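You operate a simulated robot arm through the tools that you are given. There is no shell and no other tool.

You run a simulated two-armed robot. Do the job below in one go: nothing can be reset, and whatever is moved stays where it is left.

TASK
Rough disc 1 on the machine's coarsest paste, then finish it on the finest.
Fine: read the paste cards; one run each; wait till the lamp is out; lay the disc back where it lay.

Only the result counts: the job must be done as asked and must still hold three seconds after the hand-in. Knocking over, shifting, dropping, spilling or breaking anything else fails it.

THE ROBOT
Two 6-joint arms with two-finger parallel grippers on one trunk that stands fixed in place. Base frame: the origin is at the foot of the trunk, x ahead of it, y to its left, z up. Units: cm, rad, N and s.
The left shoulder is at [28, 18.5, 115.5], the right one opposite. With the tool pointing down near the work surface each hand reaches from about 54 to 92 cm from the base axis, measured 20 degrees to its own side. Payload 1.57 kg a hand.
Tool frame (each hand has its own): the origin (TCP) lies between the finger pads and is the grasp point; the fingertips stand 3 cm ahead of it; z points along the fingers, y is the line along which they close. The gripper opens to 8 cm. The fingers are 1.7 cm wide and 1.2 cm thick; the gripper's body (4 by 8.2 cm) begins 8 cm behind the TCP.
Orientation is that of the tool frame in the base frame, as a unit quaternion [x, y, z, w]. With the fingers straight down and closing along the base's y, the tool's x points along the base's -x, its y along +y and its z along -z.

THE INTERFACE
- The arms move only by the tool send_rows. It takes "left_steps", "right_steps" or both (then of equal length, played together; a hand with none holds still); each is a list that holds one entry, the list of rows, each a list of 7 numbers: the shift along the base's x, y, z in cm, then the turn, a rotation vector about the base's x, y, z in rad, then the finger opening in cm, from 0 to 8. In form: [[[x, y, z, wx, wy, wz, jaw], ...]]. A call has 1 to 20 rows; each row shifts and turns the commanded pose from where the row before left it. Each row takes 0.2 s and may step no farther than 5 cm and 0.15 rad from the row before; otherwise, or with a gripper value out of range, the whole call is refused. Where a pose cannot be reached the arm comes as near as it can. A force on the tool above 40 N (or 10 N above the force at the start of the call, whichever is more), or a blocked arm, ends the call early, and 0.2 s more pass. Each finger travels about 15.3 cm/s and halts on what it meets, pressing with about 27 N; the grip force reading is that of the motor and also rises with nothing between the fingers. The clock runs only during rows and for 0.2 s after the last one: add rows that do not move to give the fingers time. The reply holds the time, the measured pose of the TCP, the force on the tool along the base axes, the opening and the grip force, in the units named above and with some noise, with the torque about the TCP (base axes, N m) and any sound that the robot's microphone picked up.
- Cameras (640 x 400 px; columns grow to the right, rows downward): "scene" is now at [24.04, 0.99, 159.68]; the picture's right is [0.11, -0.99, 0.00], its down [-0.72, -0.08, -0.69] and it looks along [0.69, 0.08, -0.72] (base axes); focal length 374 px, centre (320, 200). "left" rides on the left gripper at [7.2, 0.7, -12.2] in its tool frame; the picture's right is [-0.09, 1.00, 0.00], its down [-0.84, -0.08, -0.54] and it looks along [-0.54, -0.05, 0.84] (tool axes); focal length 238 px, centre (320, 200). "right" rides on the right gripper at [7.2, -0.7, -12.2] in its tool frame; the picture's right is [0.09, 1.00, 0.00], its down [-0.84, 0.08, -0.54] and it looks along [-0.54, 0.05, 0.84] (tool axes); focal length 238 px, centre (320, 200). There is no depth. A picture from a camera that has moved, and an enlarged one, comes with that camera's place and axes in the base frame and with its lens.
- snapshot(camera): a new picture of that camera. No time passes.
- raise_lower(by): slides the trunk up (or, below 0, down) by that many cm; the arms and the scene camera ride with it, the base frame stays. It gives what a move gives, with no picture.
- aim_head(pan, tilt): turns the head with the scene camera to pan (to the left, within 1.501 rad either way) and tilt (down, from -0.506 to 1.204), counted from straight ahead of the robot. It gives what a move gives.
- enlarge(camera, box): a new picture of the part [left, top, right, bottom] of that camera's present view, enlarged. No time passes.
- job_done(): hands the job in; it is judged then, once.

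Nothing tells you positions but the pictures and the camera data. Unless the task says otherwise, let go and move clear before handing in.

The tools are called as name(argument=value, ...) on one line, values as JSON. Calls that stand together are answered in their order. send_rows: Moves the arms, as the interface text tells. Its arguments: {"type":"object","properties":{"left_steps":{"type":"array","items":{"type":"array","items":{"type":"array","items":{"type":"number"}}}},"right_steps":{"type":"array","items":{"type":"array","items":{"type":"array","items":{"type":"number"}}}}},"required":[]} The other tools are called the same way: raise_lower (by) slides the trunk up or down; aim_head (pan, tilt) turns the head that bears the scene camera; snapshot (camera) takes a picture; enlarge (camera, box) takes an enlarged picture of a part of a camera's view; job_done () hands the job in.

At the start:

```text
time_s: 0.0
left_eef_pos: [55.69, 24.84, 121.66]
left_orientation: [0.001, 1.0, 0.0, 0.0]
left_ft_force: [-0.5, -0.4, 0.6]
left_ft_torque: [-0.02, -0.01, -0.03]
left_opening: 8.0
left_finger_force: 0.0
right_eef_pos: [57.29, -15.41, 119.46]
right_orientation: [0.0, 1.0, 0.0, 0.0]
right_ft_force: [-0.5, 1.0, 0.4]
right_ft_torque: [-0.02, 0.02, 0.05]
right_opening: 8.02
right_finger_force: 0.0
trunk travel left (down, up): [-85.0, 14.0]
head pan, tilt: [0.112, 0.81]
```

scene: 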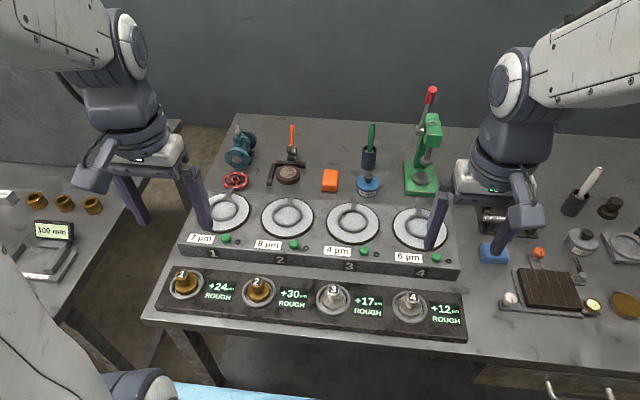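
right: 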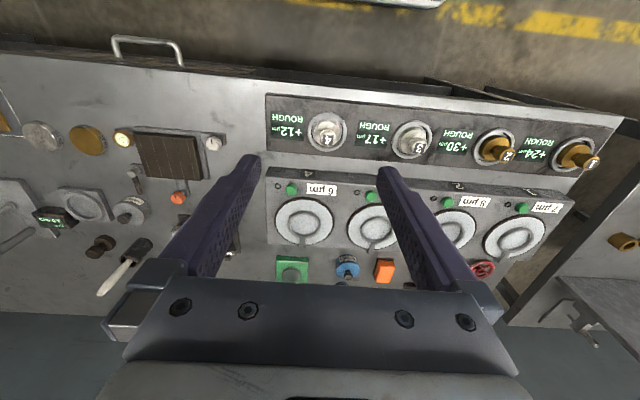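
left: 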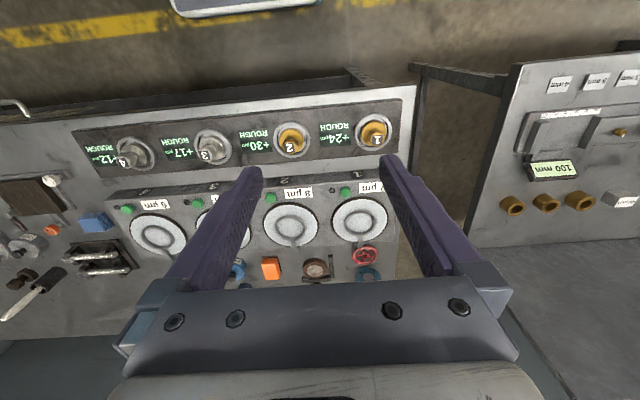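

I see a lapping machine with four plates (cards look like 7, 8, 4 and 6 µm) and four discs on a rack in front of it, with disc 1 at the far left. I'll enlarge the views to read the cards and see the shapes before moving.

enlarge(camera="scene", box=[140, 180, 300, 280])

enlarge(camera="scene", box=[310, 190, 470, 290])

enlarge(camera="scene", box=[140, 250, 300, 350])

enlarge(camera="left", box=[240, 80, 420, 260])

```text
4.00 times, centred on (220, 230) of scene
camera zoom: at [24.04, 0.99, 159.68], right [0.11, -0.99, 0.0], down [-0.72, -0.08, -0.69], along [0.69, 0.08, -0.72], focal length 1497 px, centre (720, 80)
```

zoom: 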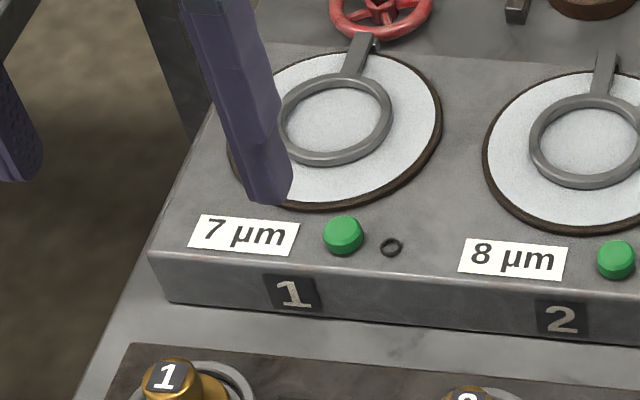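

```text
4.00 times, centred on (390, 240) of scene
camera zoom: at [24.04, 0.99, 159.68], right [0.11, -0.99, 0.0], down [-0.72, -0.08, -0.69], along [0.69, 0.08, -0.72], focal length 1497 px, centre (40, 40)
```

zoom: 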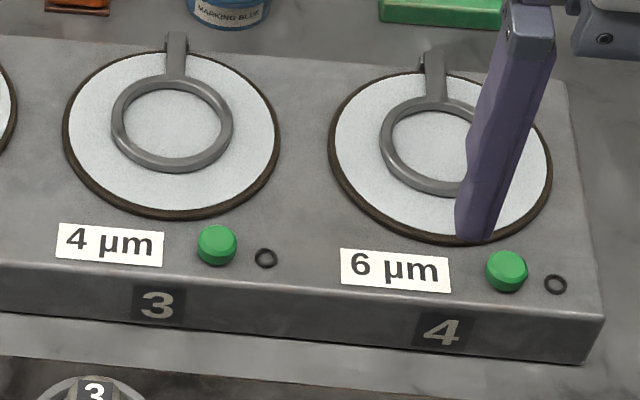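

```text
4.00 times, centred on (220, 300) of scene
camera zoom: at [24.04, 0.99, 159.68], right [0.11, -0.99, 0.0], down [-0.72, -0.08, -0.69], along [0.69, 0.08, -0.72], focal length 1497 px, centre (720, -200)
```

zoom: 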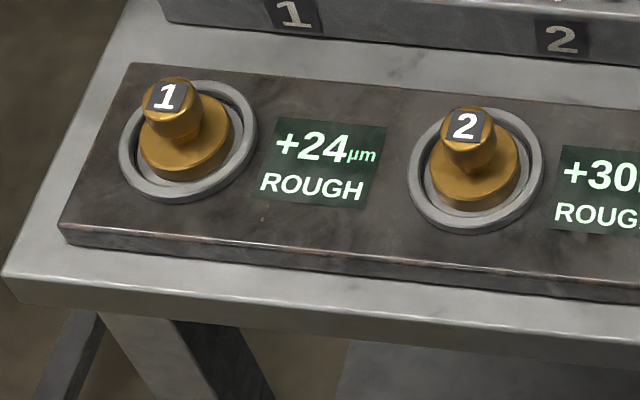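

```text
2.22 times, centred on (330, 170) of left
camera zoom: at [48.51, 25.52, 133.9], right [0.09, 1.0, 0.0], down [0.84, -0.08, 0.54], along [0.54, -0.05, -0.84], focal length 530 px, centre (298, 267)
```

zoom: 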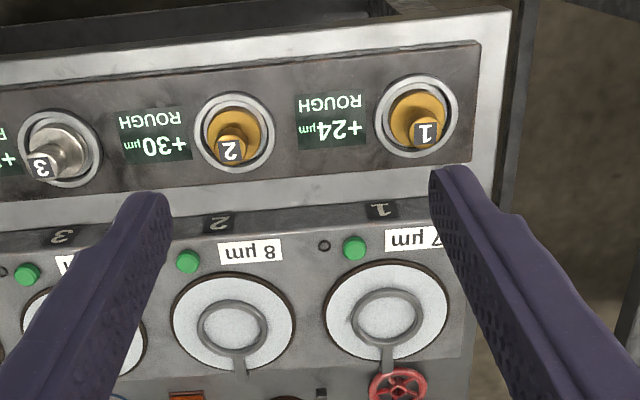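

The cards read 7, 8, 4 and 6 µm for stations 1 to 4, so the coarsest paste is station 2 (8 µm) and the finest is station 3 (4 µm). I take disc 1's knob top to be near (62.7, 34, 94). I'll bring the left hand above it for a closer look and swing the right hand out of the way.

send_rows(left_steps=[[[1, 1.3, -1, 0, 0, 0, 8], [1, 1.3, -1, 0, 0, 0, 8], [1, 1.3, -1, 0, 0, 0, 8], [1, 1.3, -1, 0, 0, 0, 8], [1, 1.3, -1, 0, 0, 0, 8], [1, 1.3, -1, 0, 0, 0, 8], [1, 1.3, -1, 0, 0, 0, 8], [0, 0, -1, 0, 0, 0, 8], [0, 0, -1, 0, 0, 0, 8], [0, 0, 0, 0, 0, 0, 8]]], right_steps=[[[0, -1.5, 0, 0, 0, 0, 8], [0, -1.5, 0, 0, 0, 0, 8], [0, -1.5, 0, 0, 0, 0, 8], [0, -1.5, 0, 0, 0, 0, 8], [0, -1.5, 0, 0, 0, 0, 8], [0, -1.5, 0, 0, 0, 0, 8], [0, -1.5, 0, 0, 0, 0, 8], [0, -1.5, 0, 0, 0, 0, 8], [0, 0, 0, 0, 0, 0, 8], [0, 0, 0, 0, 0, 0, 8]]])

```text
time_s: 2.2
left_eef_pos: [62.74, 33.83, 112.65]
left_orientation: [0.0, 1.0, 0.001, 0.0]
left_ft_force: [-0.2, 0.2, -0.6]
left_ft_torque: [-0.01, 0.02, -0.01]
left_opening: 7.99
left_finger_force: 0.1
right_eef_pos: [57.42, -27.28, 119.46]
right_orientation: [-0.001, 1.0, 0.0, 0.0]
right_ft_force: [-0.2, 0.0, 0.3]
right_ft_torque: [0.02, 0.01, 0.0]
right_opening: 8.01
right_finger_force: 0.1
trunk travel left (down, up): [-85.0, 14.0]
head pan, tilt: [0.112, 0.81]
```

The left hand should now hang above disc 1 and the right hand is out of the way. I'll take fresh pictures to measure from.

snapshot(camera="left")

snapshot(camera="scene")

enlarge(camera="scene", box=[250, 190, 410, 290])

enlarge(camera="left", box=[240, 100, 400, 200])

```text
taken
camera left: at [55.64, 34.51, 124.92], right [0.09, 1.0, 0.0], down [0.84, -0.08, 0.54], along [0.54, -0.05, -0.84], focal length 238 px, centre (320, 200)
```

left: 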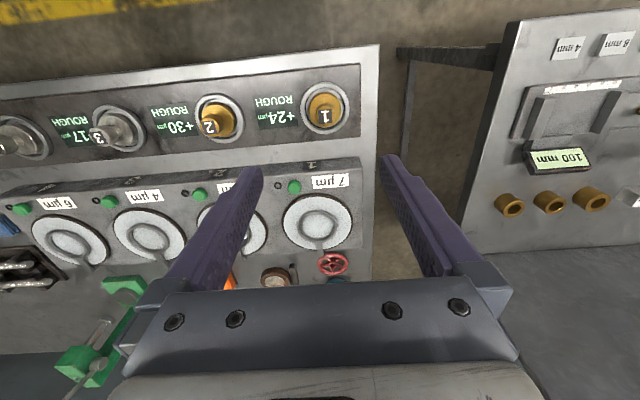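

```text
taken
camera scene: at [24.05, 1.0, 159.68], right [0.11, -0.99, 0.0], down [-0.72, -0.08, -0.69], along [0.69, 0.08, -0.72], focal length 374 px, centre (320, 200)
```

scene: 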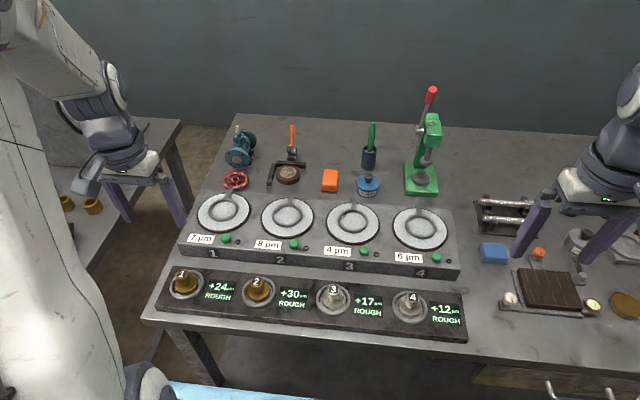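

```text
4.00 times, centred on (330, 240) of scene
camera zoom: at [24.05, 1.0, 159.68], right [0.11, -0.99, 0.0], down [-0.72, -0.08, -0.69], along [0.69, 0.08, -0.72], focal length 1497 px, centre (280, 40)
```

zoom: 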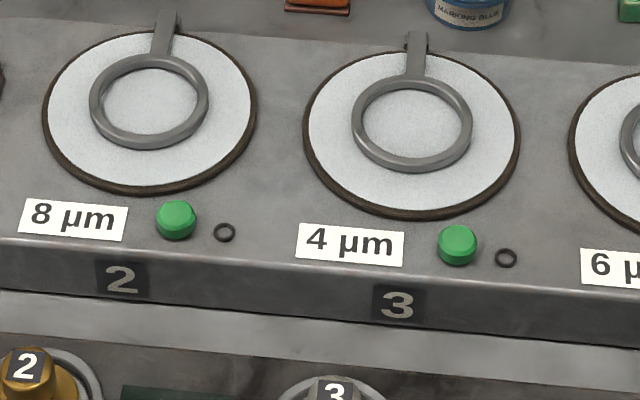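

```text
4.00 times, centred on (320, 150) of left
camera zoom: at [55.64, 34.51, 124.92], right [0.09, 1.0, 0.0], down [0.84, -0.08, 0.54], along [0.54, -0.05, -0.84], focal length 953 px, centre (320, 400)
```

zoom: 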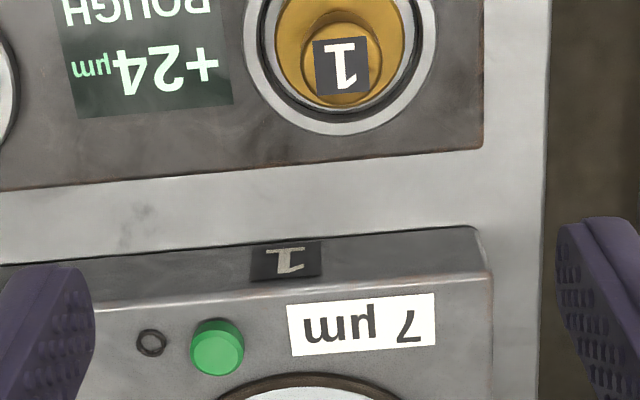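

Triangulating from both cameras puts disc 1's knob top at about (63.5, 34.6, 92–93.5), with a knob about 3 cm wide. I'll go lower over it to refine that.

send_rows(left_steps=[[[0.3, 0.3, -2, 0, 0, 0, 8], [0.3, 0.3, -2, 0, 0, 0, 8], [0, 0, -2, 0, 0, 0, 8], [0, 0, -2, 0, 0, 0, 8], [0, 0, -1.6, 0, 0, 0, 8], [0, 0, 0, 0, 0, 0, 8]]])

snapshot(camera="left")

enlarge(camera="left", box=[240, 60, 400, 160])

```text
time_s: 3.6
left_eef_pos: [63.38, 34.77, 103.02]
left_orientation: [0.0, 1.0, -0.001, 0.0]
left_ft_force: [-0.4, -0.2, -0.4]
left_ft_torque: [-0.03, -0.02, 0.0]
left_opening: 7.99
left_finger_force: 0.0
right_eef_pos: [57.34, -27.22, 119.56]
right_orientation: [0.0, 1.0, 0.0, 0.0]
right_ft_force: [0.6, 0.5, 0.2]
right_ft_torque: [-0.02, -0.01, 0.02]
right_opening: 8.0
right_finger_force: 0.0
trunk travel left (down, up): [-85.0, 14.0]
head pan, tilt: [0.112, 0.81]
```

```text
taken
camera left: at [56.08, 35.36, 115.25], right [0.09, 1.0, 0.0], down [0.84, -0.08, 0.54], along [0.54, -0.05, -0.84], focal length 238 px, centre (320, 200)
```

left: 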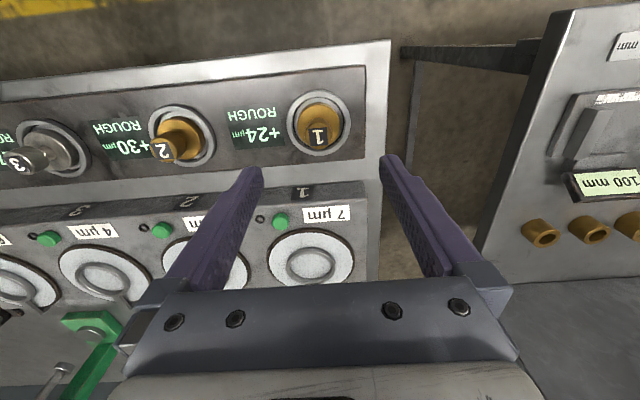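

```text
4.00 times, centred on (320, 110) of left
camera zoom: at [56.08, 35.36, 115.25], right [0.09, 1.0, 0.0], down [0.84, -0.08, 0.54], along [0.54, -0.05, -0.84], focal length 953 px, centre (320, 560)
```

zoom: 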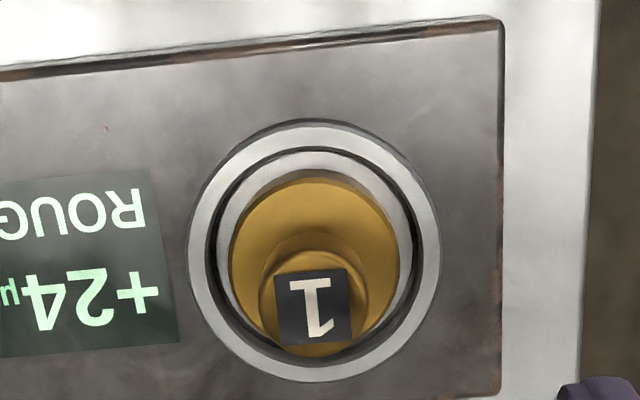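

The two left-hand views agree: the knob top is at (63.65, 34.5, 91.6) and the ring plane at about z = 86.5. I want a side view of the knob's shape, so I'll enlarge the neighbouring discs of the same shape.

enlarge(camera="left", box=[0, 100, 112, 200])

enlarge(camera="left", box=[100, 80, 260, 180])

snapshot(camera="right")

enlarge(camera="scene", box=[150, 250, 230, 310])

```text
4.00 times, centred on (56, 150) of left
camera zoom: at [56.08, 35.36, 115.25], right [0.09, 1.0, 0.0], down [0.84, -0.08, 0.54], along [0.54, -0.05, -0.84], focal length 953 px, centre (1376, 400)
```

zoom: 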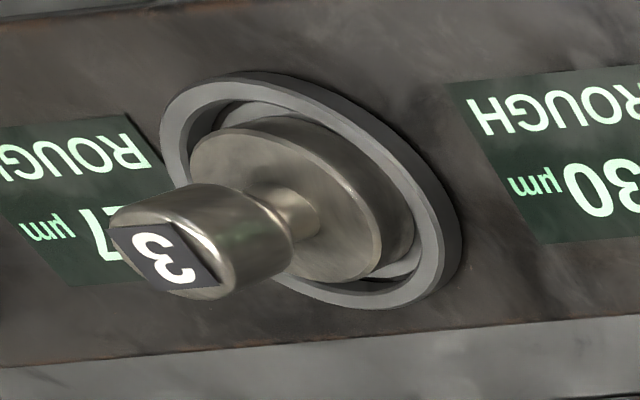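

```text
4.00 times, centred on (180, 130) of left
camera zoom: at [56.08, 35.36, 115.25], right [0.09, 1.0, 0.0], down [0.84, -0.08, 0.54], along [0.54, -0.05, -0.84], focal length 953 px, centre (880, 480)
```

zoom: 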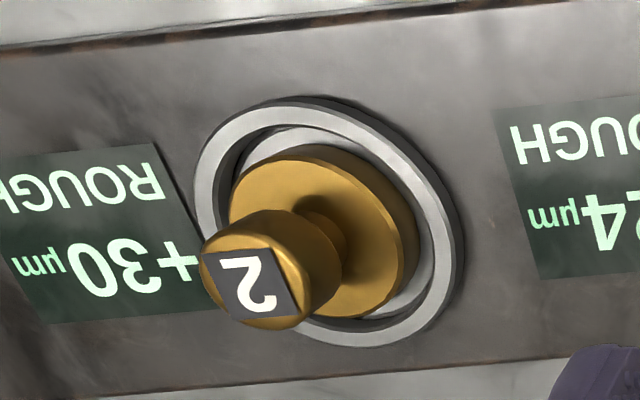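

```text
taken
camera right: at [50.27, -27.98, 131.64], right [-0.09, 1.0, 0.0], down [0.84, 0.08, 0.54], along [0.54, 0.05, -0.84], focal length 238 px, centre (320, 200)
```

right: 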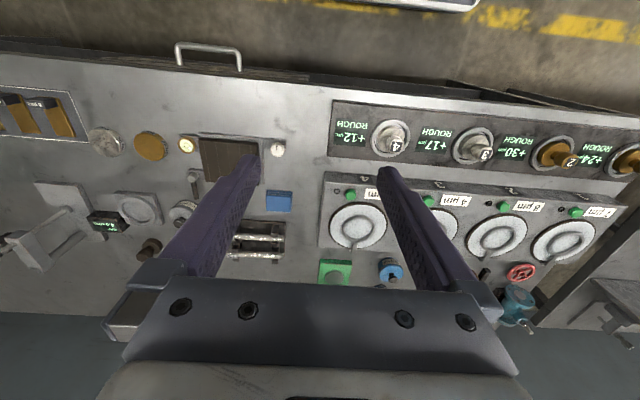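

```text
6.67 times, centred on (190, 280) of scene
camera zoom: at [24.06, 1.0, 159.68], right [0.11, -0.99, 0.0], down [-0.72, -0.08, -0.69], along [0.69, 0.08, -0.72], focal length 2494 px, centre (1187, -333)
```

zoom: 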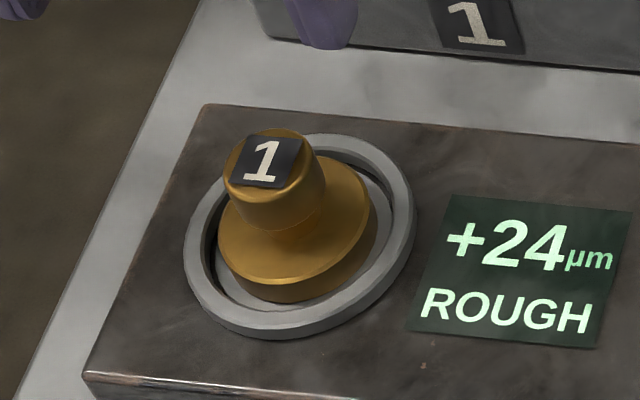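

The disc has a base about 4.7 cm wide, a thin stem, and a bulged knob spanning roughly z = 89.4–91.6, with the base top at about 88. I'll centre over (63.65, 34.5) and descend partway to check the alignment.

send_rows(left_steps=[[[0.27, -0.27, -1.5, 0, 0, 0, 8], [0, 0, -1.5, 0, 0, 0, 8], [0, 0, -1.5, 0, 0, 0, 8], [0, 0, -1.5, 0, 0, 0, 8], [0, 0, 0, 0, 0, 0, 8]]])

enlarge(camera="left", box=[240, 80, 400, 220])

enlarge(camera="scene", box=[140, 230, 240, 310])

```text
time_s: 4.8
left_eef_pos: [63.48, 34.28, 96.96]
left_orientation: [0.0, 1.0, 0.0, 0.0]
left_ft_force: [-0.5, 0.4, -0.3]
left_ft_torque: [-0.04, 0.01, 0.03]
left_opening: 7.99
left_finger_force: 0.0
right_eef_pos: [57.35, -27.37, 119.37]
right_orientation: [0.0, 1.0, 0.001, 0.0]
right_ft_force: [-0.4, 0.9, 0.0]
right_ft_torque: [-0.02, -0.01, 0.02]
right_opening: 8.01
right_finger_force: 0.0
trunk travel left (down, up): [-85.0, 14.0]
head pan, tilt: [0.112, 0.81]
```

```text
2.86 times, centred on (320, 150) of left
camera zoom: at [56.36, 34.98, 109.27], right [0.09, 1.0, 0.0], down [0.84, -0.08, 0.54], along [0.54, -0.05, -0.84], focal length 681 px, centre (320, 343)
```

zoom: 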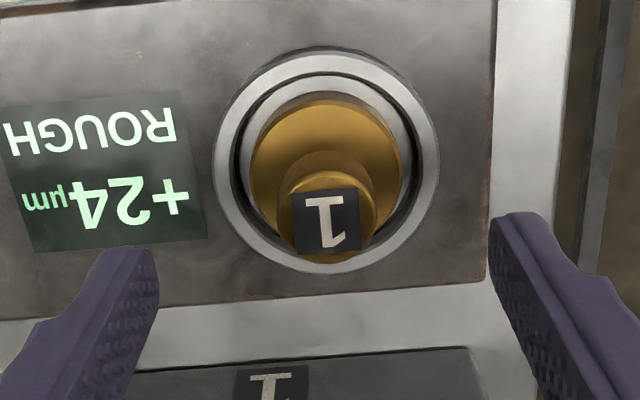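

```text
5.00 times, centred on (190, 270) of scene
camera zoom: at [24.06, 1.0, 159.68], right [0.11, -0.99, 0.0], down [-0.72, -0.08, -0.69], along [0.69, 0.08, -0.72], focal length 1871 px, centre (970, -150)
```

zoom: 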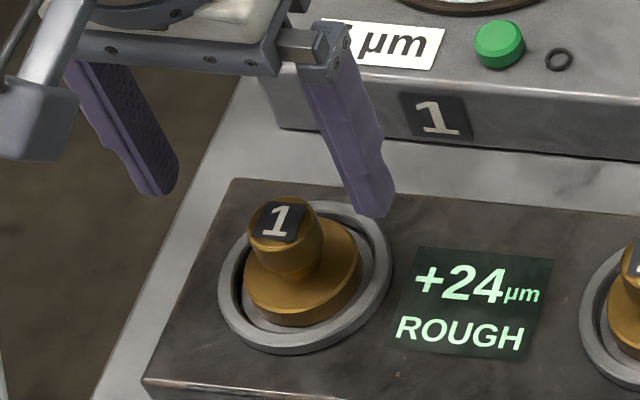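

The hand sits about 0.2 cm short in y and 0.15 cm short in x of the knob at (63.75, 34.5). I'll correct that and descend to TCP z ≈ 91.7, which puts the fingertips just above the disc base, then close.

send_rows(left_steps=[[[0.15, 0.22, -1, 0, 0, 0, 8], [0, 0, -1, 0, 0, 0, 8], [0, 0, -1, 0, 0, 0, 8], [0, 0, -1, 0, 0, 0, 8], [0, 0, -0.7, 0, 0, 0, 8], [0, 0, -0.5, 0, 0, 0, 8], [0, 0, 0, 0, 0, 0, 8]]])

enlarge(camera="left", box=[220, 80, 420, 220])

enlarge(camera="scene", box=[140, 230, 240, 310])

```text
time_s: 6.4
left_eef_pos: [63.73, 34.62, 91.91]
left_orientation: [0.0, 1.0, 0.0, 0.0]
left_ft_force: [-0.1, 0.3, -0.3]
left_ft_torque: [-0.02, 0.0, -0.01]
left_opening: 8.0
left_finger_force: 0.0
right_eef_pos: [57.31, -27.28, 119.41]
right_orientation: [0.0, 1.0, 0.0, 0.001]
right_ft_force: [-0.8, -0.1, 0.4]
right_ft_torque: [-0.02, -0.03, -0.01]
right_opening: 8.0
right_finger_force: 0.0
trunk travel left (down, up): [-85.0, 14.0]
head pan, tilt: [0.112, 0.81]
```

```text
2.86 times, centred on (320, 150) of left
camera zoom: at [56.61, 35.21, 104.11], right [0.09, 1.0, 0.0], down [0.84, -0.08, 0.54], along [0.54, -0.05, -0.84], focal length 681 px, centre (320, 343)
```

zoom: 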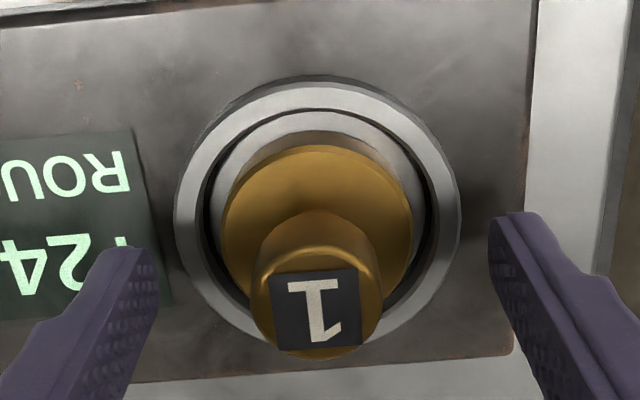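

```text
5.00 times, centred on (190, 270) of scene
camera zoom: at [24.05, 0.99, 159.68], right [0.11, -0.99, 0.0], down [-0.72, -0.08, -0.69], along [0.69, 0.08, -0.72], focal length 1871 px, centre (970, -150)
```

zoom: 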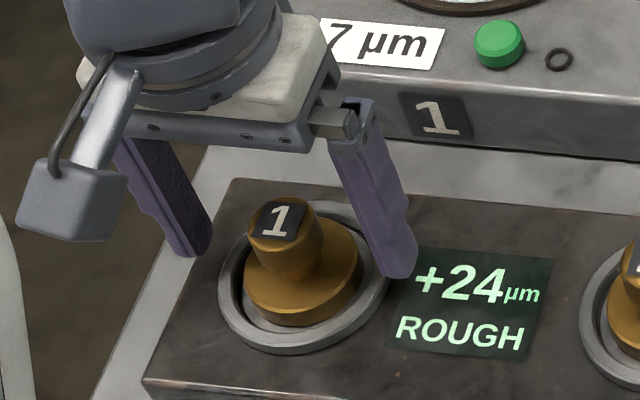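

The knob is centred between the fingers, and the fingertips sit just above the base. I'll close on the knob gently.

send_rows(left_steps=[[[0, 0, -0.1, 0, 0, 0, 6], [0, 0, 0, 0, 0, 0, 4.5], [0, 0, 0, 0, 0, 0, 3.4], [0, 0, 0, 0, 0, 0, 2.6], [0, 0, 0, 0, 0, 0, 2.0], [0, 0, 0, 0, 0, 0, 1.5], [0, 0, 0, 0, 0, 0, 1.5]]])

enlarge(camera="left", box=[220, 80, 420, 220])

enlarge(camera="scene", box=[140, 230, 240, 310])

```text
time_s: 8.0
left_eef_pos: [63.59, 34.62, 91.74]
left_orientation: [-0.001, 1.0, 0.0, 0.0]
left_ft_force: [0.2, -1.3, 0.3]
left_ft_torque: [-0.01, 0.05, 0.02]
left_opening: 2.74
left_finger_force: 27.1
right_eef_pos: [57.37, -27.29, 119.37]
right_orientation: [0.0, 1.0, 0.0, 0.001]
right_ft_force: [-0.1, -0.7, -0.1]
right_ft_torque: [0.01, 0.02, -0.01]
right_opening: 7.99
right_finger_force: 0.1
trunk travel left (down, up): [-85.0, 14.0]
head pan, tilt: [0.112, 0.81]
```

```text
2.86 times, centred on (320, 150) of left
camera zoom: at [56.61, 35.24, 103.98], right [0.09, 1.0, 0.0], down [0.84, -0.08, 0.54], along [0.54, -0.05, -0.84], focal length 681 px, centre (320, 343)
```

zoom: 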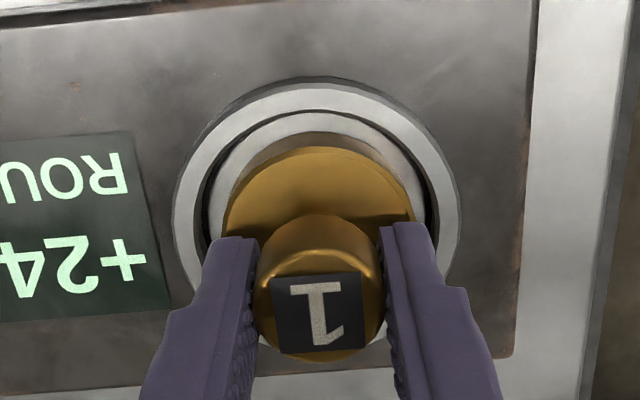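

```text
5.00 times, centred on (190, 270) of scene
camera zoom: at [24.04, 0.99, 159.68], right [0.11, -0.99, 0.0], down [-0.72, -0.08, -0.69], along [0.69, 0.08, -0.72], focal length 1871 px, centre (970, -150)
```

zoom: 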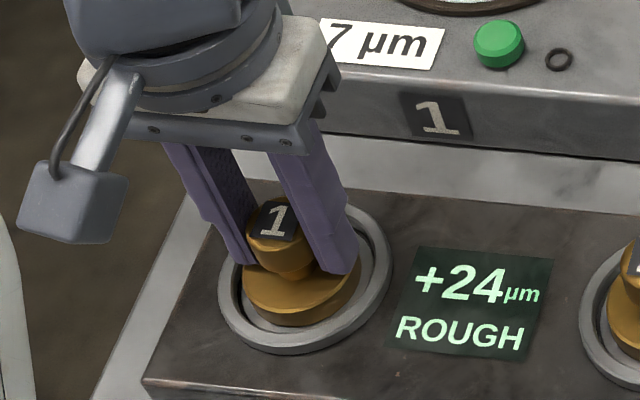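

Disc 1 is gripped, with an opening of 2.74 cm and TCP at about (63.8, 34.53, 91.78), which I'll use when I lay it back. I place station 2's ring near (82.9, 15.6, 91) and station 3's near (83, -0.4, 91). I'll lift straight up and check the hold.

send_rows(left_steps=[[[0, 0, 0.5, 0, 0, 0, 1.5], [0, 0, 1, 0, 0, 0, 1.5], [0, 0, 1.5, 0, 0, 0, 1.5], [0, 0, 2, 0, 0, 0, 1.5], [0, 0, 2, 0, 0, 0, 1.5], [0, 0, 2, 0, 0, 0, 1.5], [0, 0, 2, 0, 0, 0, 1.5], [0, 0, 1.5, 0, 0, 0, 1.5], [0, 0, 0, 0, 0, 0, 1.5]]])

snapshot(camera="left")

enlarge(camera="scene", box=[140, 210, 260, 310])

```text
time_s: 10.0
left_eef_pos: [63.54, 34.69, 104.42]
left_orientation: [0.0, 1.0, 0.0, 0.0]
left_ft_force: [-0.2, 1.0, -3.0]
left_ft_torque: [0.03, 0.0, 0.07]
left_opening: 2.76
left_finger_force: 27.0
right_eef_pos: [57.45, -27.31, 119.37]
right_orientation: [0.0, 1.0, 0.001, 0.0]
right_ft_force: [0.0, -0.7, -0.1]
right_ft_torque: [0.0, 0.02, -0.03]
right_opening: 8.02
right_finger_force: 0.2
trunk travel left (down, up): [-85.0, 14.0]
head pan, tilt: [0.112, 0.81]
```

```text
taken
camera left: at [56.48, 35.28, 116.61], right [0.09, 1.0, 0.0], down [0.84, -0.08, 0.54], along [0.54, -0.05, -0.84], focal length 238 px, centre (320, 200)
```

left: 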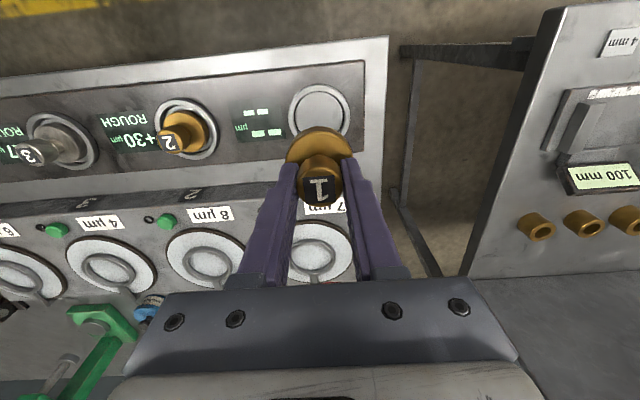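

```text
4.00 times, centred on (200, 260) of scene
camera zoom: at [24.05, 0.99, 159.68], right [0.11, -0.99, 0.0], down [-0.72, -0.08, -0.69], along [0.69, 0.08, -0.72], focal length 1497 px, centre (800, -40)
```

zoom: 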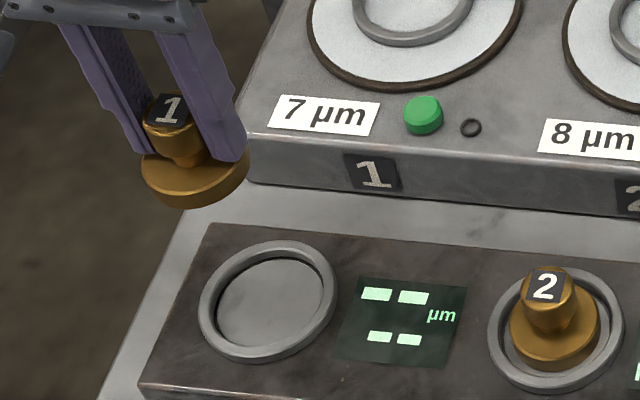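

The disc came up cleanly (about 3 N), and the empty seat's display shows dashes. Now I'll carry it high over the machine to hover above station 2.

send_rows(left_steps=[[[0.8, -0.8, 0, 0, 0, 0, 1.5], [1.6, -1.6, 0, 0, 0, 0, 1.5], [1.8, -1.8, 0, 0, 0, 0, 1.5], [1.8, -1.8, 0, 0, 0, 0, 1.5], [1.8, -1.8, 0, 0, 0, 0, 1.5], [1.8, -1.8, 0, 0, 0, 0, 1.5], [1.8, -1.8, 0, 0, 0, 0, 1.5], [1.8, -1.8, 0, 0, 0, 0, 1.5], [1.8, -1.8, 0, 0, 0, 0, 1.5], [1.8, -1.8, 0, 0, 0, 0, 1.5], [1.5, -1.3, 0, 0, 0, 0, 1.5], [0.8, -0.8, 0, 0, 0, 0, 1.5], [0, 0, 0, 0, 0, 0, 1.5], [0, 0, 0, 0, 0, 0, 1.5]]])

snapshot(camera="left")

snapshot(camera="scene")

enlarge(camera="left", box=[220, 60, 420, 200])

```text
time_s: 13.0
left_eef_pos: [82.77, 15.5, 104.37]
left_orientation: [-0.001, 1.0, 0.0, -0.001]
left_ft_force: [-0.7, -0.3, -3.1]
left_ft_torque: [-0.01, -0.03, 0.01]
left_opening: 2.72
left_finger_force: 26.9
right_eef_pos: [57.43, -27.3, 119.44]
right_orientation: [0.0, 1.0, 0.0, 0.0]
right_ft_force: [-0.5, 0.5, 0.0]
right_ft_torque: [0.01, -0.03, 0.01]
right_opening: 8.01
right_finger_force: 0.2
trunk travel left (down, up): [-85.0, 14.0]
head pan, tilt: [0.112, 0.81]
```

```text
taken
camera left: at [75.57, 16.23, 116.5], right [0.09, 1.0, 0.0], down [0.84, -0.08, 0.54], along [0.54, -0.05, -0.84], focal length 238 px, centre (320, 200)
```

left: 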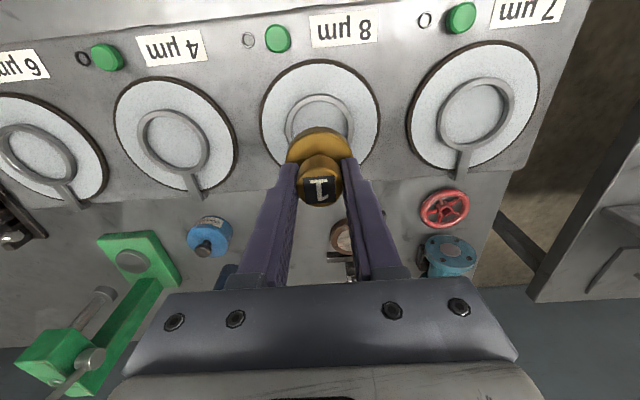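

```text
taken
camera scene: at [24.06, 0.99, 159.68], right [0.11, -0.99, 0.0], down [-0.72, -0.08, -0.69], along [0.69, 0.08, -0.72], focal length 374 px, centre (320, 200)
```

scene: 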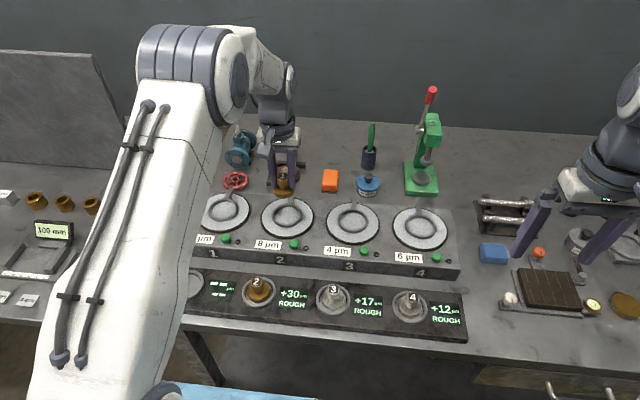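

```text
2.86 times, centred on (320, 130) of left
camera zoom: at [75.57, 16.23, 116.5], right [0.09, 1.0, 0.0], down [0.84, -0.08, 0.54], along [0.54, -0.05, -0.84], focal length 681 px, centre (320, 400)
```

zoom: 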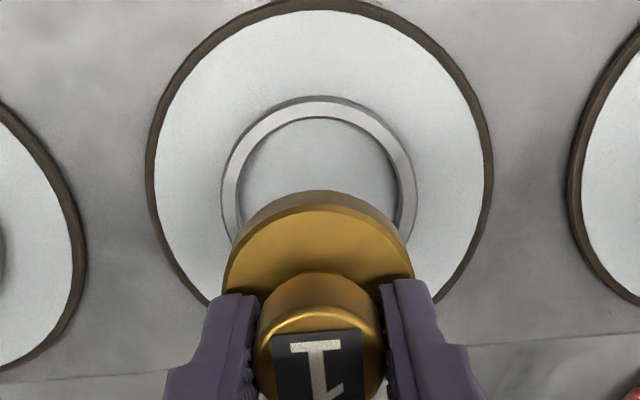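

Station 2's ring is at (82.9, 15.5), the hand is within about 0.1 cm of it, and the ring's inner bore (about 6 cm) clears the 4.8 cm base. I'll nudge x and come down to just above the ring for another look.

send_rows(left_steps=[[[0.12, 0, -1, 0, 0, 0, 1.5], [0, 0, -1.5, 0, 0, 0, 1.5], [0, 0, -1.5, 0, 0, 0, 1.5], [0, 0, -1.5, 0, 0, 0, 1.5], [0, 0, -1, 0, 0, 0, 1.5], [0, 0, 0, 0, 0, 0, 1.5], [0, 0, 0, 0, 0, 0, 1.5]]])

enlarge(camera="left", box=[220, 60, 420, 200])

enlarge(camera="scene", box=[230, 140, 350, 260])

```text
time_s: 14.6
left_eef_pos: [83.08, 15.54, 97.69]
left_orientation: [0.0, 1.0, 0.0, 0.0]
left_ft_force: [-0.8, -1.0, -3.0]
left_ft_torque: [-0.01, -0.04, -0.01]
left_opening: 2.74
left_finger_force: 26.8
right_eef_pos: [57.28, -27.29, 119.24]
right_orientation: [0.001, 1.0, 0.0, 0.0]
right_ft_force: [0.1, 0.7, -0.2]
right_ft_torque: [0.02, -0.02, 0.01]
right_opening: 7.98
right_finger_force: 0.1
trunk travel left (down, up): [-85.0, 14.0]
head pan, tilt: [0.112, 0.81]
```

```text
2.86 times, centred on (320, 130) of left
camera zoom: at [75.89, 16.26, 109.92], right [0.09, 1.0, 0.0], down [0.84, -0.08, 0.54], along [0.54, -0.05, -0.84], focal length 681 px, centre (320, 400)
```

zoom: 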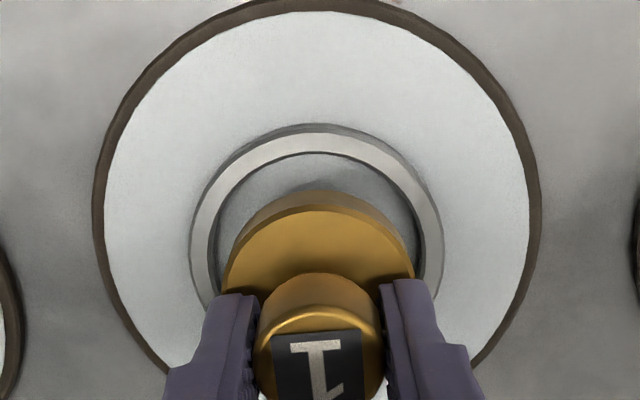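

```text
3.33 times, centred on (290, 200) of scene
camera zoom: at [24.06, 0.99, 159.68], right [0.11, -0.99, 0.0], down [-0.72, -0.08, -0.69], along [0.69, 0.08, -0.72], focal length 1247 px, centre (420, 200)
```

zoom: 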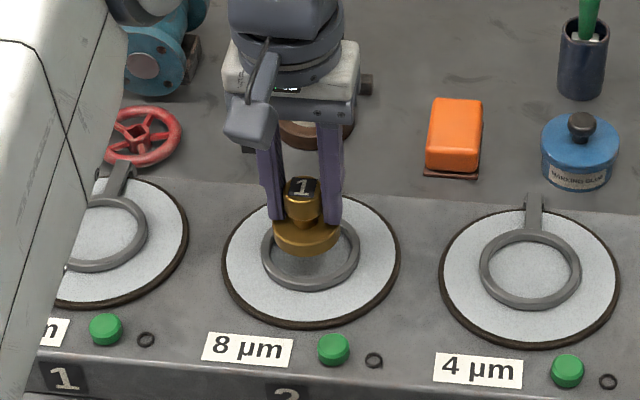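

Projecting the ring and the disc base gives matching positions within about 0.1 cm, so the disc is over the bore. I'll lower it in small steps while watching the force.

send_rows(left_steps=[[[0, 0, -0.5, 0, 0, 0, 1.5], [0, 0, -0.5, 0, 0, 0, 1.5], [0, 0, -0.4, 0, 0, 0, 1.5], [0, 0, -0.3, 0, 0, 0, 1.5], [0, 0, 0, 0, 0, 0, 1.5]]])

enlarge(camera="left", box=[220, 60, 420, 200])

enlarge(camera="scene", box=[250, 160, 330, 240])

```text
time_s: 15.8
left_eef_pos: [83.07, 15.49, 96.16]
left_orientation: [0.0, 1.0, 0.0, 0.0]
left_ft_force: [-0.2, 0.1, -2.8]
left_ft_torque: [-0.04, -0.02, 0.01]
left_opening: 2.75
left_finger_force: 27.0
right_eef_pos: [57.39, -27.33, 119.32]
right_orientation: [0.0, 1.0, 0.002, 0.0]
right_ft_force: [0.7, -0.7, -0.6]
right_ft_torque: [-0.03, 0.04, 0.0]
right_opening: 7.98
right_finger_force: 0.0
trunk travel left (down, up): [-85.0, 14.0]
head pan, tilt: [0.112, 0.81]
```

```text
2.86 times, centred on (320, 130) of left
camera zoom: at [75.93, 16.24, 108.33], right [0.09, 1.0, 0.0], down [0.84, -0.08, 0.54], along [0.54, -0.05, -0.84], focal length 681 px, centre (320, 400)
```

zoom: 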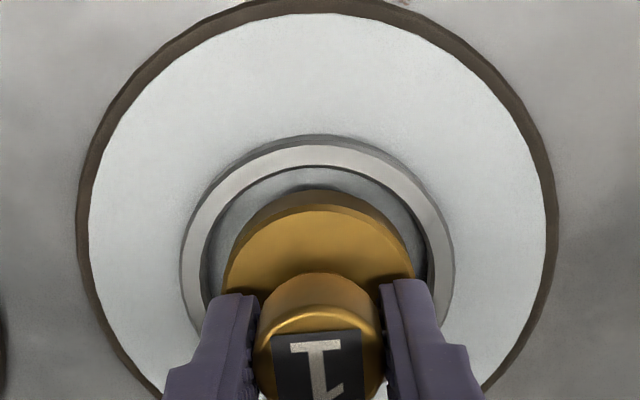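

```text
5.00 times, centred on (290, 200) of scene
camera zoom: at [24.06, 0.99, 159.68], right [0.11, -0.99, 0.0], down [-0.72, -0.08, -0.69], along [0.69, 0.08, -0.72], focal length 1871 px, centre (470, 200)
```

zoom: 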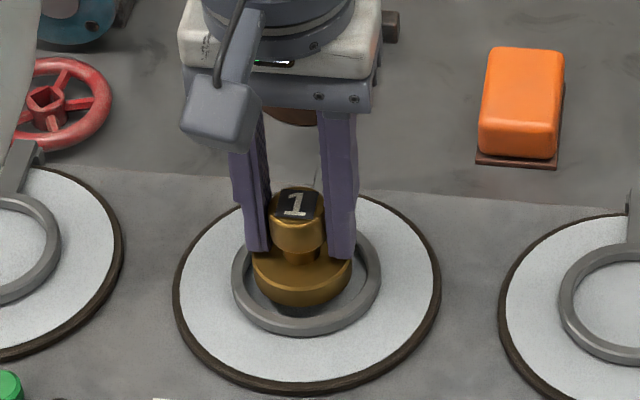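

The disc base is hovering just inside the ring, centred within about 0.1–0.2 cm and with no contact yet. I'll keep lowering in 0.2 cm steps.

send_rows(left_steps=[[[0, -0.05, -0.2, 0, 0, 0, 1.5], [0, 0, -0.2, 0, 0, 0, 1.5], [0, 0, -0.2, 0, 0, 0, 1.5], [0, 0, 0, 0, 0, 0, 1.5]]])

enlarge(camera="left", box=[220, 60, 420, 200])

enlarge(camera="scene", box=[260, 180, 320, 230])

```text
time_s: 16.8
left_eef_pos: [82.98, 15.54, 95.37]
left_orientation: [-0.001, 1.0, 0.001, 0.0]
left_ft_force: [-0.3, -0.1, -3.2]
left_ft_torque: [0.0, -0.03, 0.04]
left_opening: 2.73
left_finger_force: 27.2
right_eef_pos: [57.42, -27.28, 119.4]
right_orientation: [0.0, 1.0, 0.0, 0.0]
right_ft_force: [-0.6, 0.2, 0.3]
right_ft_torque: [0.0, -0.03, -0.04]
right_opening: 8.01
right_finger_force: 0.1
trunk travel left (down, up): [-85.0, 14.0]
head pan, tilt: [0.112, 0.81]
```

```text
2.86 times, centred on (320, 130) of left
camera zoom: at [75.89, 16.25, 107.63], right [0.09, 1.0, 0.0], down [0.84, -0.08, 0.54], along [0.54, -0.05, -0.84], focal length 681 px, centre (320, 400)
```

zoom: 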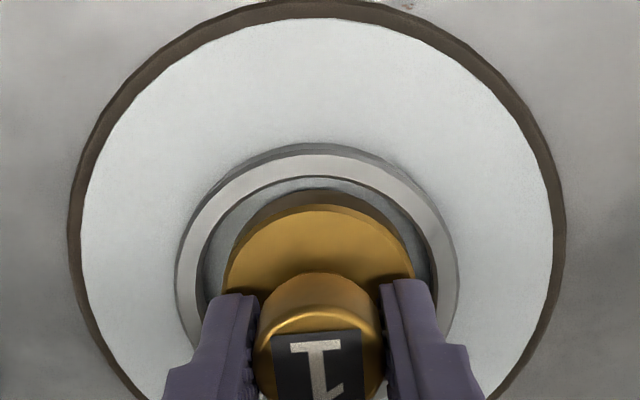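

```text
8.00 times, centred on (290, 205) of scene
camera zoom: at [24.06, 0.99, 159.68], right [0.11, -0.99, 0.0], down [-0.72, -0.08, -0.69], along [0.69, 0.08, -0.72], focal length 2993 px, centre (560, 160)
```

zoom: 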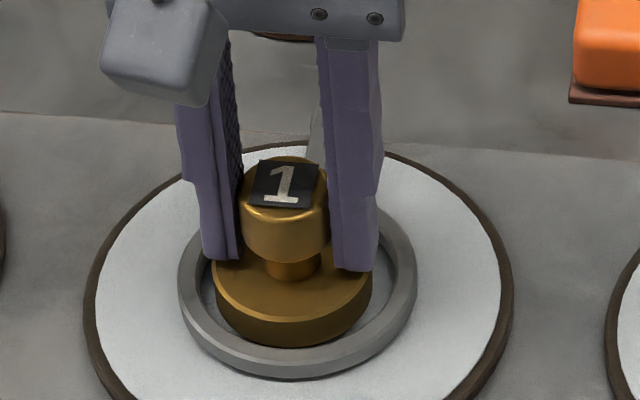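

The disc is inside the ring now, with no contact force yet. I'll continue in 0.15 cm steps.

send_rows(left_steps=[[[0, -0.05, -0.15, 0, 0, 0, 1.5], [0, 0, -0.15, 0, 0, 0, 1.5], [0, 0, 0, 0, 0, 0, 1.5]]])

enlarge(camera="scene", box=[260, 180, 320, 230])

```text
time_s: 17.6
left_eef_pos: [82.86, 15.48, 95.22]
left_orientation: [0.0, 1.0, 0.0, 0.0]
left_ft_force: [0.1, 1.0, -1.5]
left_ft_torque: [0.03, -0.01, -0.02]
left_opening: 2.73
left_finger_force: 26.8
right_eef_pos: [57.44, -27.38, 119.4]
right_orientation: [0.0, 1.0, 0.0, 0.0]
right_ft_force: [0.1, 0.3, -0.5]
right_ft_torque: [-0.02, -0.01, 0.01]
right_opening: 8.02
right_finger_force: 0.0
trunk travel left (down, up): [-85.0, 14.0]
head pan, tilt: [0.112, 0.81]
```

```text
8.00 times, centred on (290, 205) of scene
camera zoom: at [24.05, 0.99, 159.68], right [0.11, -0.99, 0.0], down [-0.72, -0.08, -0.69], along [0.69, 0.08, -0.72], focal length 2993 px, centre (560, 160)
```

zoom: 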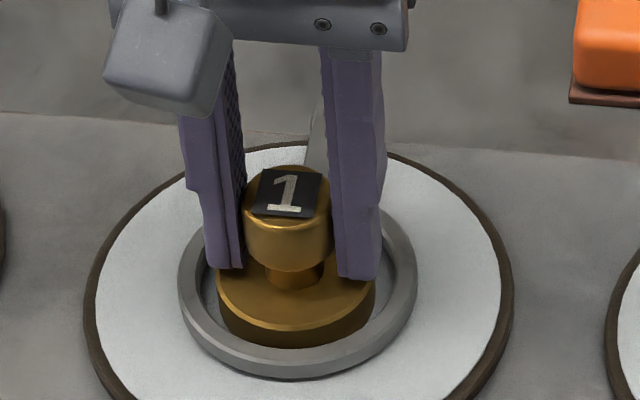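

The force has started to ease (-1.5 N), so the base may be just touching. Another 0.1 cm to confirm.

send_rows(left_steps=[[[0, 0, -0.1, 0, 0, 0, 1.5], [0, 0, 0, 0, 0, 0, 1.5]]])

```text
time_s: 18.2
left_eef_pos: [82.78, 15.53, 95.28]
left_orientation: [0.0, 1.0, 0.0, 0.0]
left_ft_force: [0.3, -1.8, 6.9]
left_ft_torque: [-0.04, 0.21, -0.02]
left_opening: 2.74
left_finger_force: 26.8
right_eef_pos: [57.36, -27.27, 119.47]
right_orientation: [0.0, 1.0, 0.0, 0.0]
right_ft_force: [-0.5, 0.1, -0.1]
right_ft_torque: [0.03, -0.02, 0.02]
right_opening: 7.99
right_finger_force: 0.0
trunk travel left (down, up): [-85.0, 14.0]
head pan, tilt: [0.112, 0.81]
```

The disc is resting on the plate (+7 N). I'll open to let go, then rise straight up.

send_rows(left_steps=[[[0, 0, 0, 0, 0, 0, 3.2], [0, 0, 0, 0, 0, 0, 4], [0, 0, 0, 0, 0, 0, 5.5], [0, 0, 0, 0, 0, 0, 6], [0, 0, 0, 0, 0, 0, 6]]])

enlarge(camera="scene", box=[250, 175, 330, 235])

enlarge(camera="left", box=[220, 60, 420, 200])

```text
time_s: 19.4
left_eef_pos: [82.76, 15.6, 95.09]
left_orientation: [0.0, 1.0, 0.001, 0.0]
left_ft_force: [-1.3, -0.5, -0.2]
left_ft_torque: [-0.01, 0.0, -0.02]
left_opening: 5.99
left_finger_force: 0.1
right_eef_pos: [57.33, -27.36, 119.39]
right_orientation: [0.001, 1.0, 0.0, -0.001]
right_ft_force: [0.6, -0.5, 0.0]
right_ft_torque: [-0.01, -0.02, -0.02]
right_opening: 7.97
right_finger_force: 0.1
trunk travel left (down, up): [-85.0, 14.0]
head pan, tilt: [0.112, 0.81]
```

```text
6.67 times, centred on (290, 205) of scene
camera zoom: at [24.04, 0.99, 159.68], right [0.11, -0.99, 0.0], down [-0.72, -0.08, -0.69], along [0.69, 0.08, -0.72], focal length 2494 px, centre (520, 167)
```

zoom: 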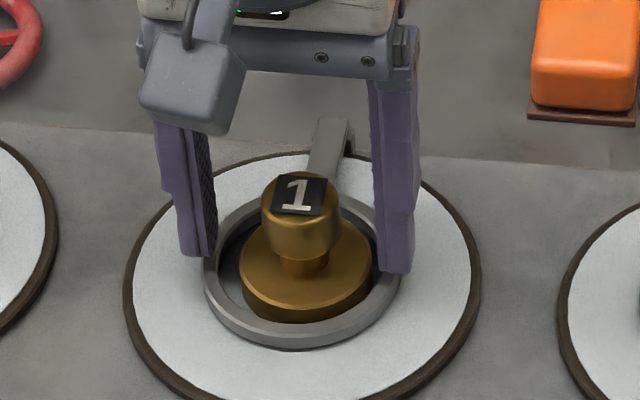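

```text
2.86 times, centred on (320, 130) of left
camera zoom: at [75.72, 16.17, 107.25], right [0.09, 1.0, 0.0], down [0.84, -0.08, 0.54], along [0.54, -0.05, -0.84], focal length 681 px, centre (320, 400)
```

zoom: 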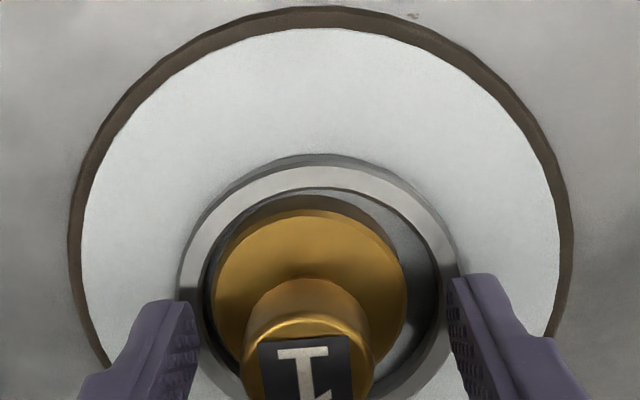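

The disc is free and sits flat inside the station 2 ring. I'll rise straight up clear of it, then close the fingers and hover over station 2's button near (74, 12.5).

send_rows(left_steps=[[[0, 0, 0.5, 0, 0, 0, 6], [0, 0, 1, 0, 0, 0, 6], [0, 0, 1.5, 0, 0, 0, 6], [0, 0, 2, 0, 0, 0, 6], [0, 0, 2, 0, 0, 0, 6], [0, 0, 2, 0, 0, 0, 6], [-1.5, -0.5, 0, 0, 0, 0, 4], [-2, -0.6, 0, 0, 0, 0, 2], [-2, -0.7, 0, 0, 0, 0, 0], [-2, -0.7, 0, 0, 0, 0, 0], [-1.3, -0.5, 0, 0, 0, 0, 0], [0, 0, 0, 0, 0, 0, 0], [0, 0, 0, 0, 0, 0, 0]]])

snapshot(camera="left")

enlarge(camera="left", box=[240, 80, 400, 200])

enlarge(camera="scene", box=[240, 170, 340, 260])

```text
time_s: 22.2
left_eef_pos: [74.09, 12.75, 103.91]
left_orientation: [0.0, 1.0, -0.001, 0.001]
left_ft_force: [-0.3, -0.4, 0.2]
left_ft_torque: [0.0, -0.01, -0.04]
left_opening: 0.01
left_finger_force: 21.5
right_eef_pos: [57.47, -27.37, 119.37]
right_orientation: [0.0, 1.0, 0.0, 0.0]
right_ft_force: [-0.3, -0.2, -0.2]
right_ft_torque: [0.01, -0.02, -0.02]
right_opening: 8.02
right_finger_force: 0.0
trunk travel left (down, up): [-85.0, 14.0]
head pan, tilt: [0.112, 0.81]
```

```text
taken
camera left: at [67.0, 13.33, 116.12], right [0.09, 1.0, 0.0], down [0.84, -0.08, 0.54], along [0.54, -0.05, -0.84], focal length 238 px, centre (320, 200)
```

left: 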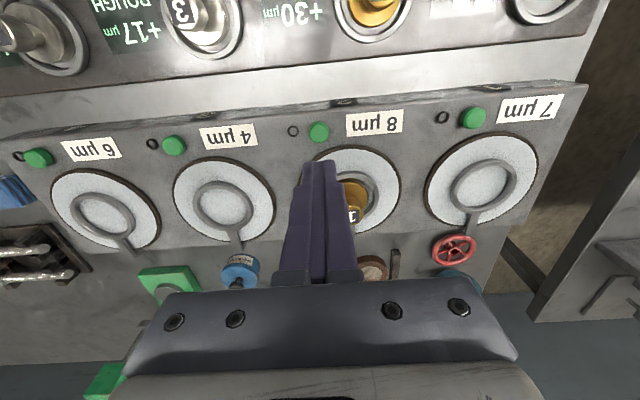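

```text
3.33 times, centred on (320, 140) of left
camera zoom: at [67.0, 13.33, 116.12], right [0.09, 1.0, 0.0], down [0.84, -0.08, 0.54], along [0.54, -0.05, -0.84], focal length 794 px, centre (320, 400)
```

zoom: 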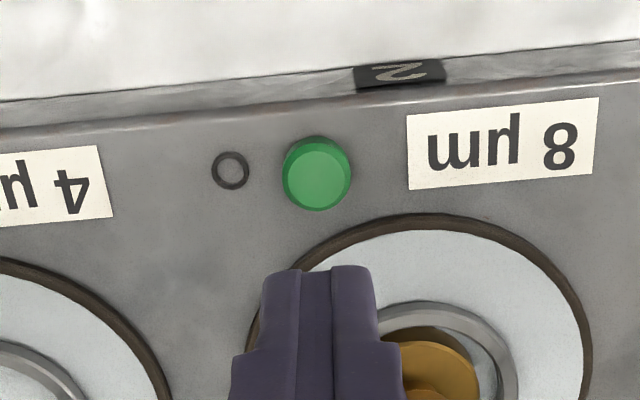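

```text
4.44 times, centred on (290, 215) of scene
camera zoom: at [24.05, 0.99, 159.68], right [0.11, -0.99, 0.0], down [-0.72, -0.08, -0.69], along [0.69, 0.08, -0.72], focal length 1663 px, centre (453, 133)
```

zoom: 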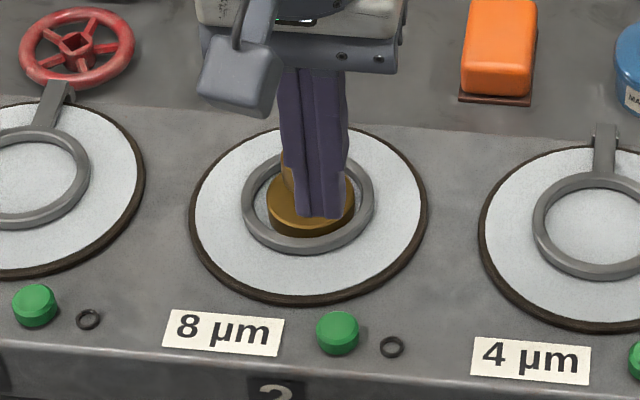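

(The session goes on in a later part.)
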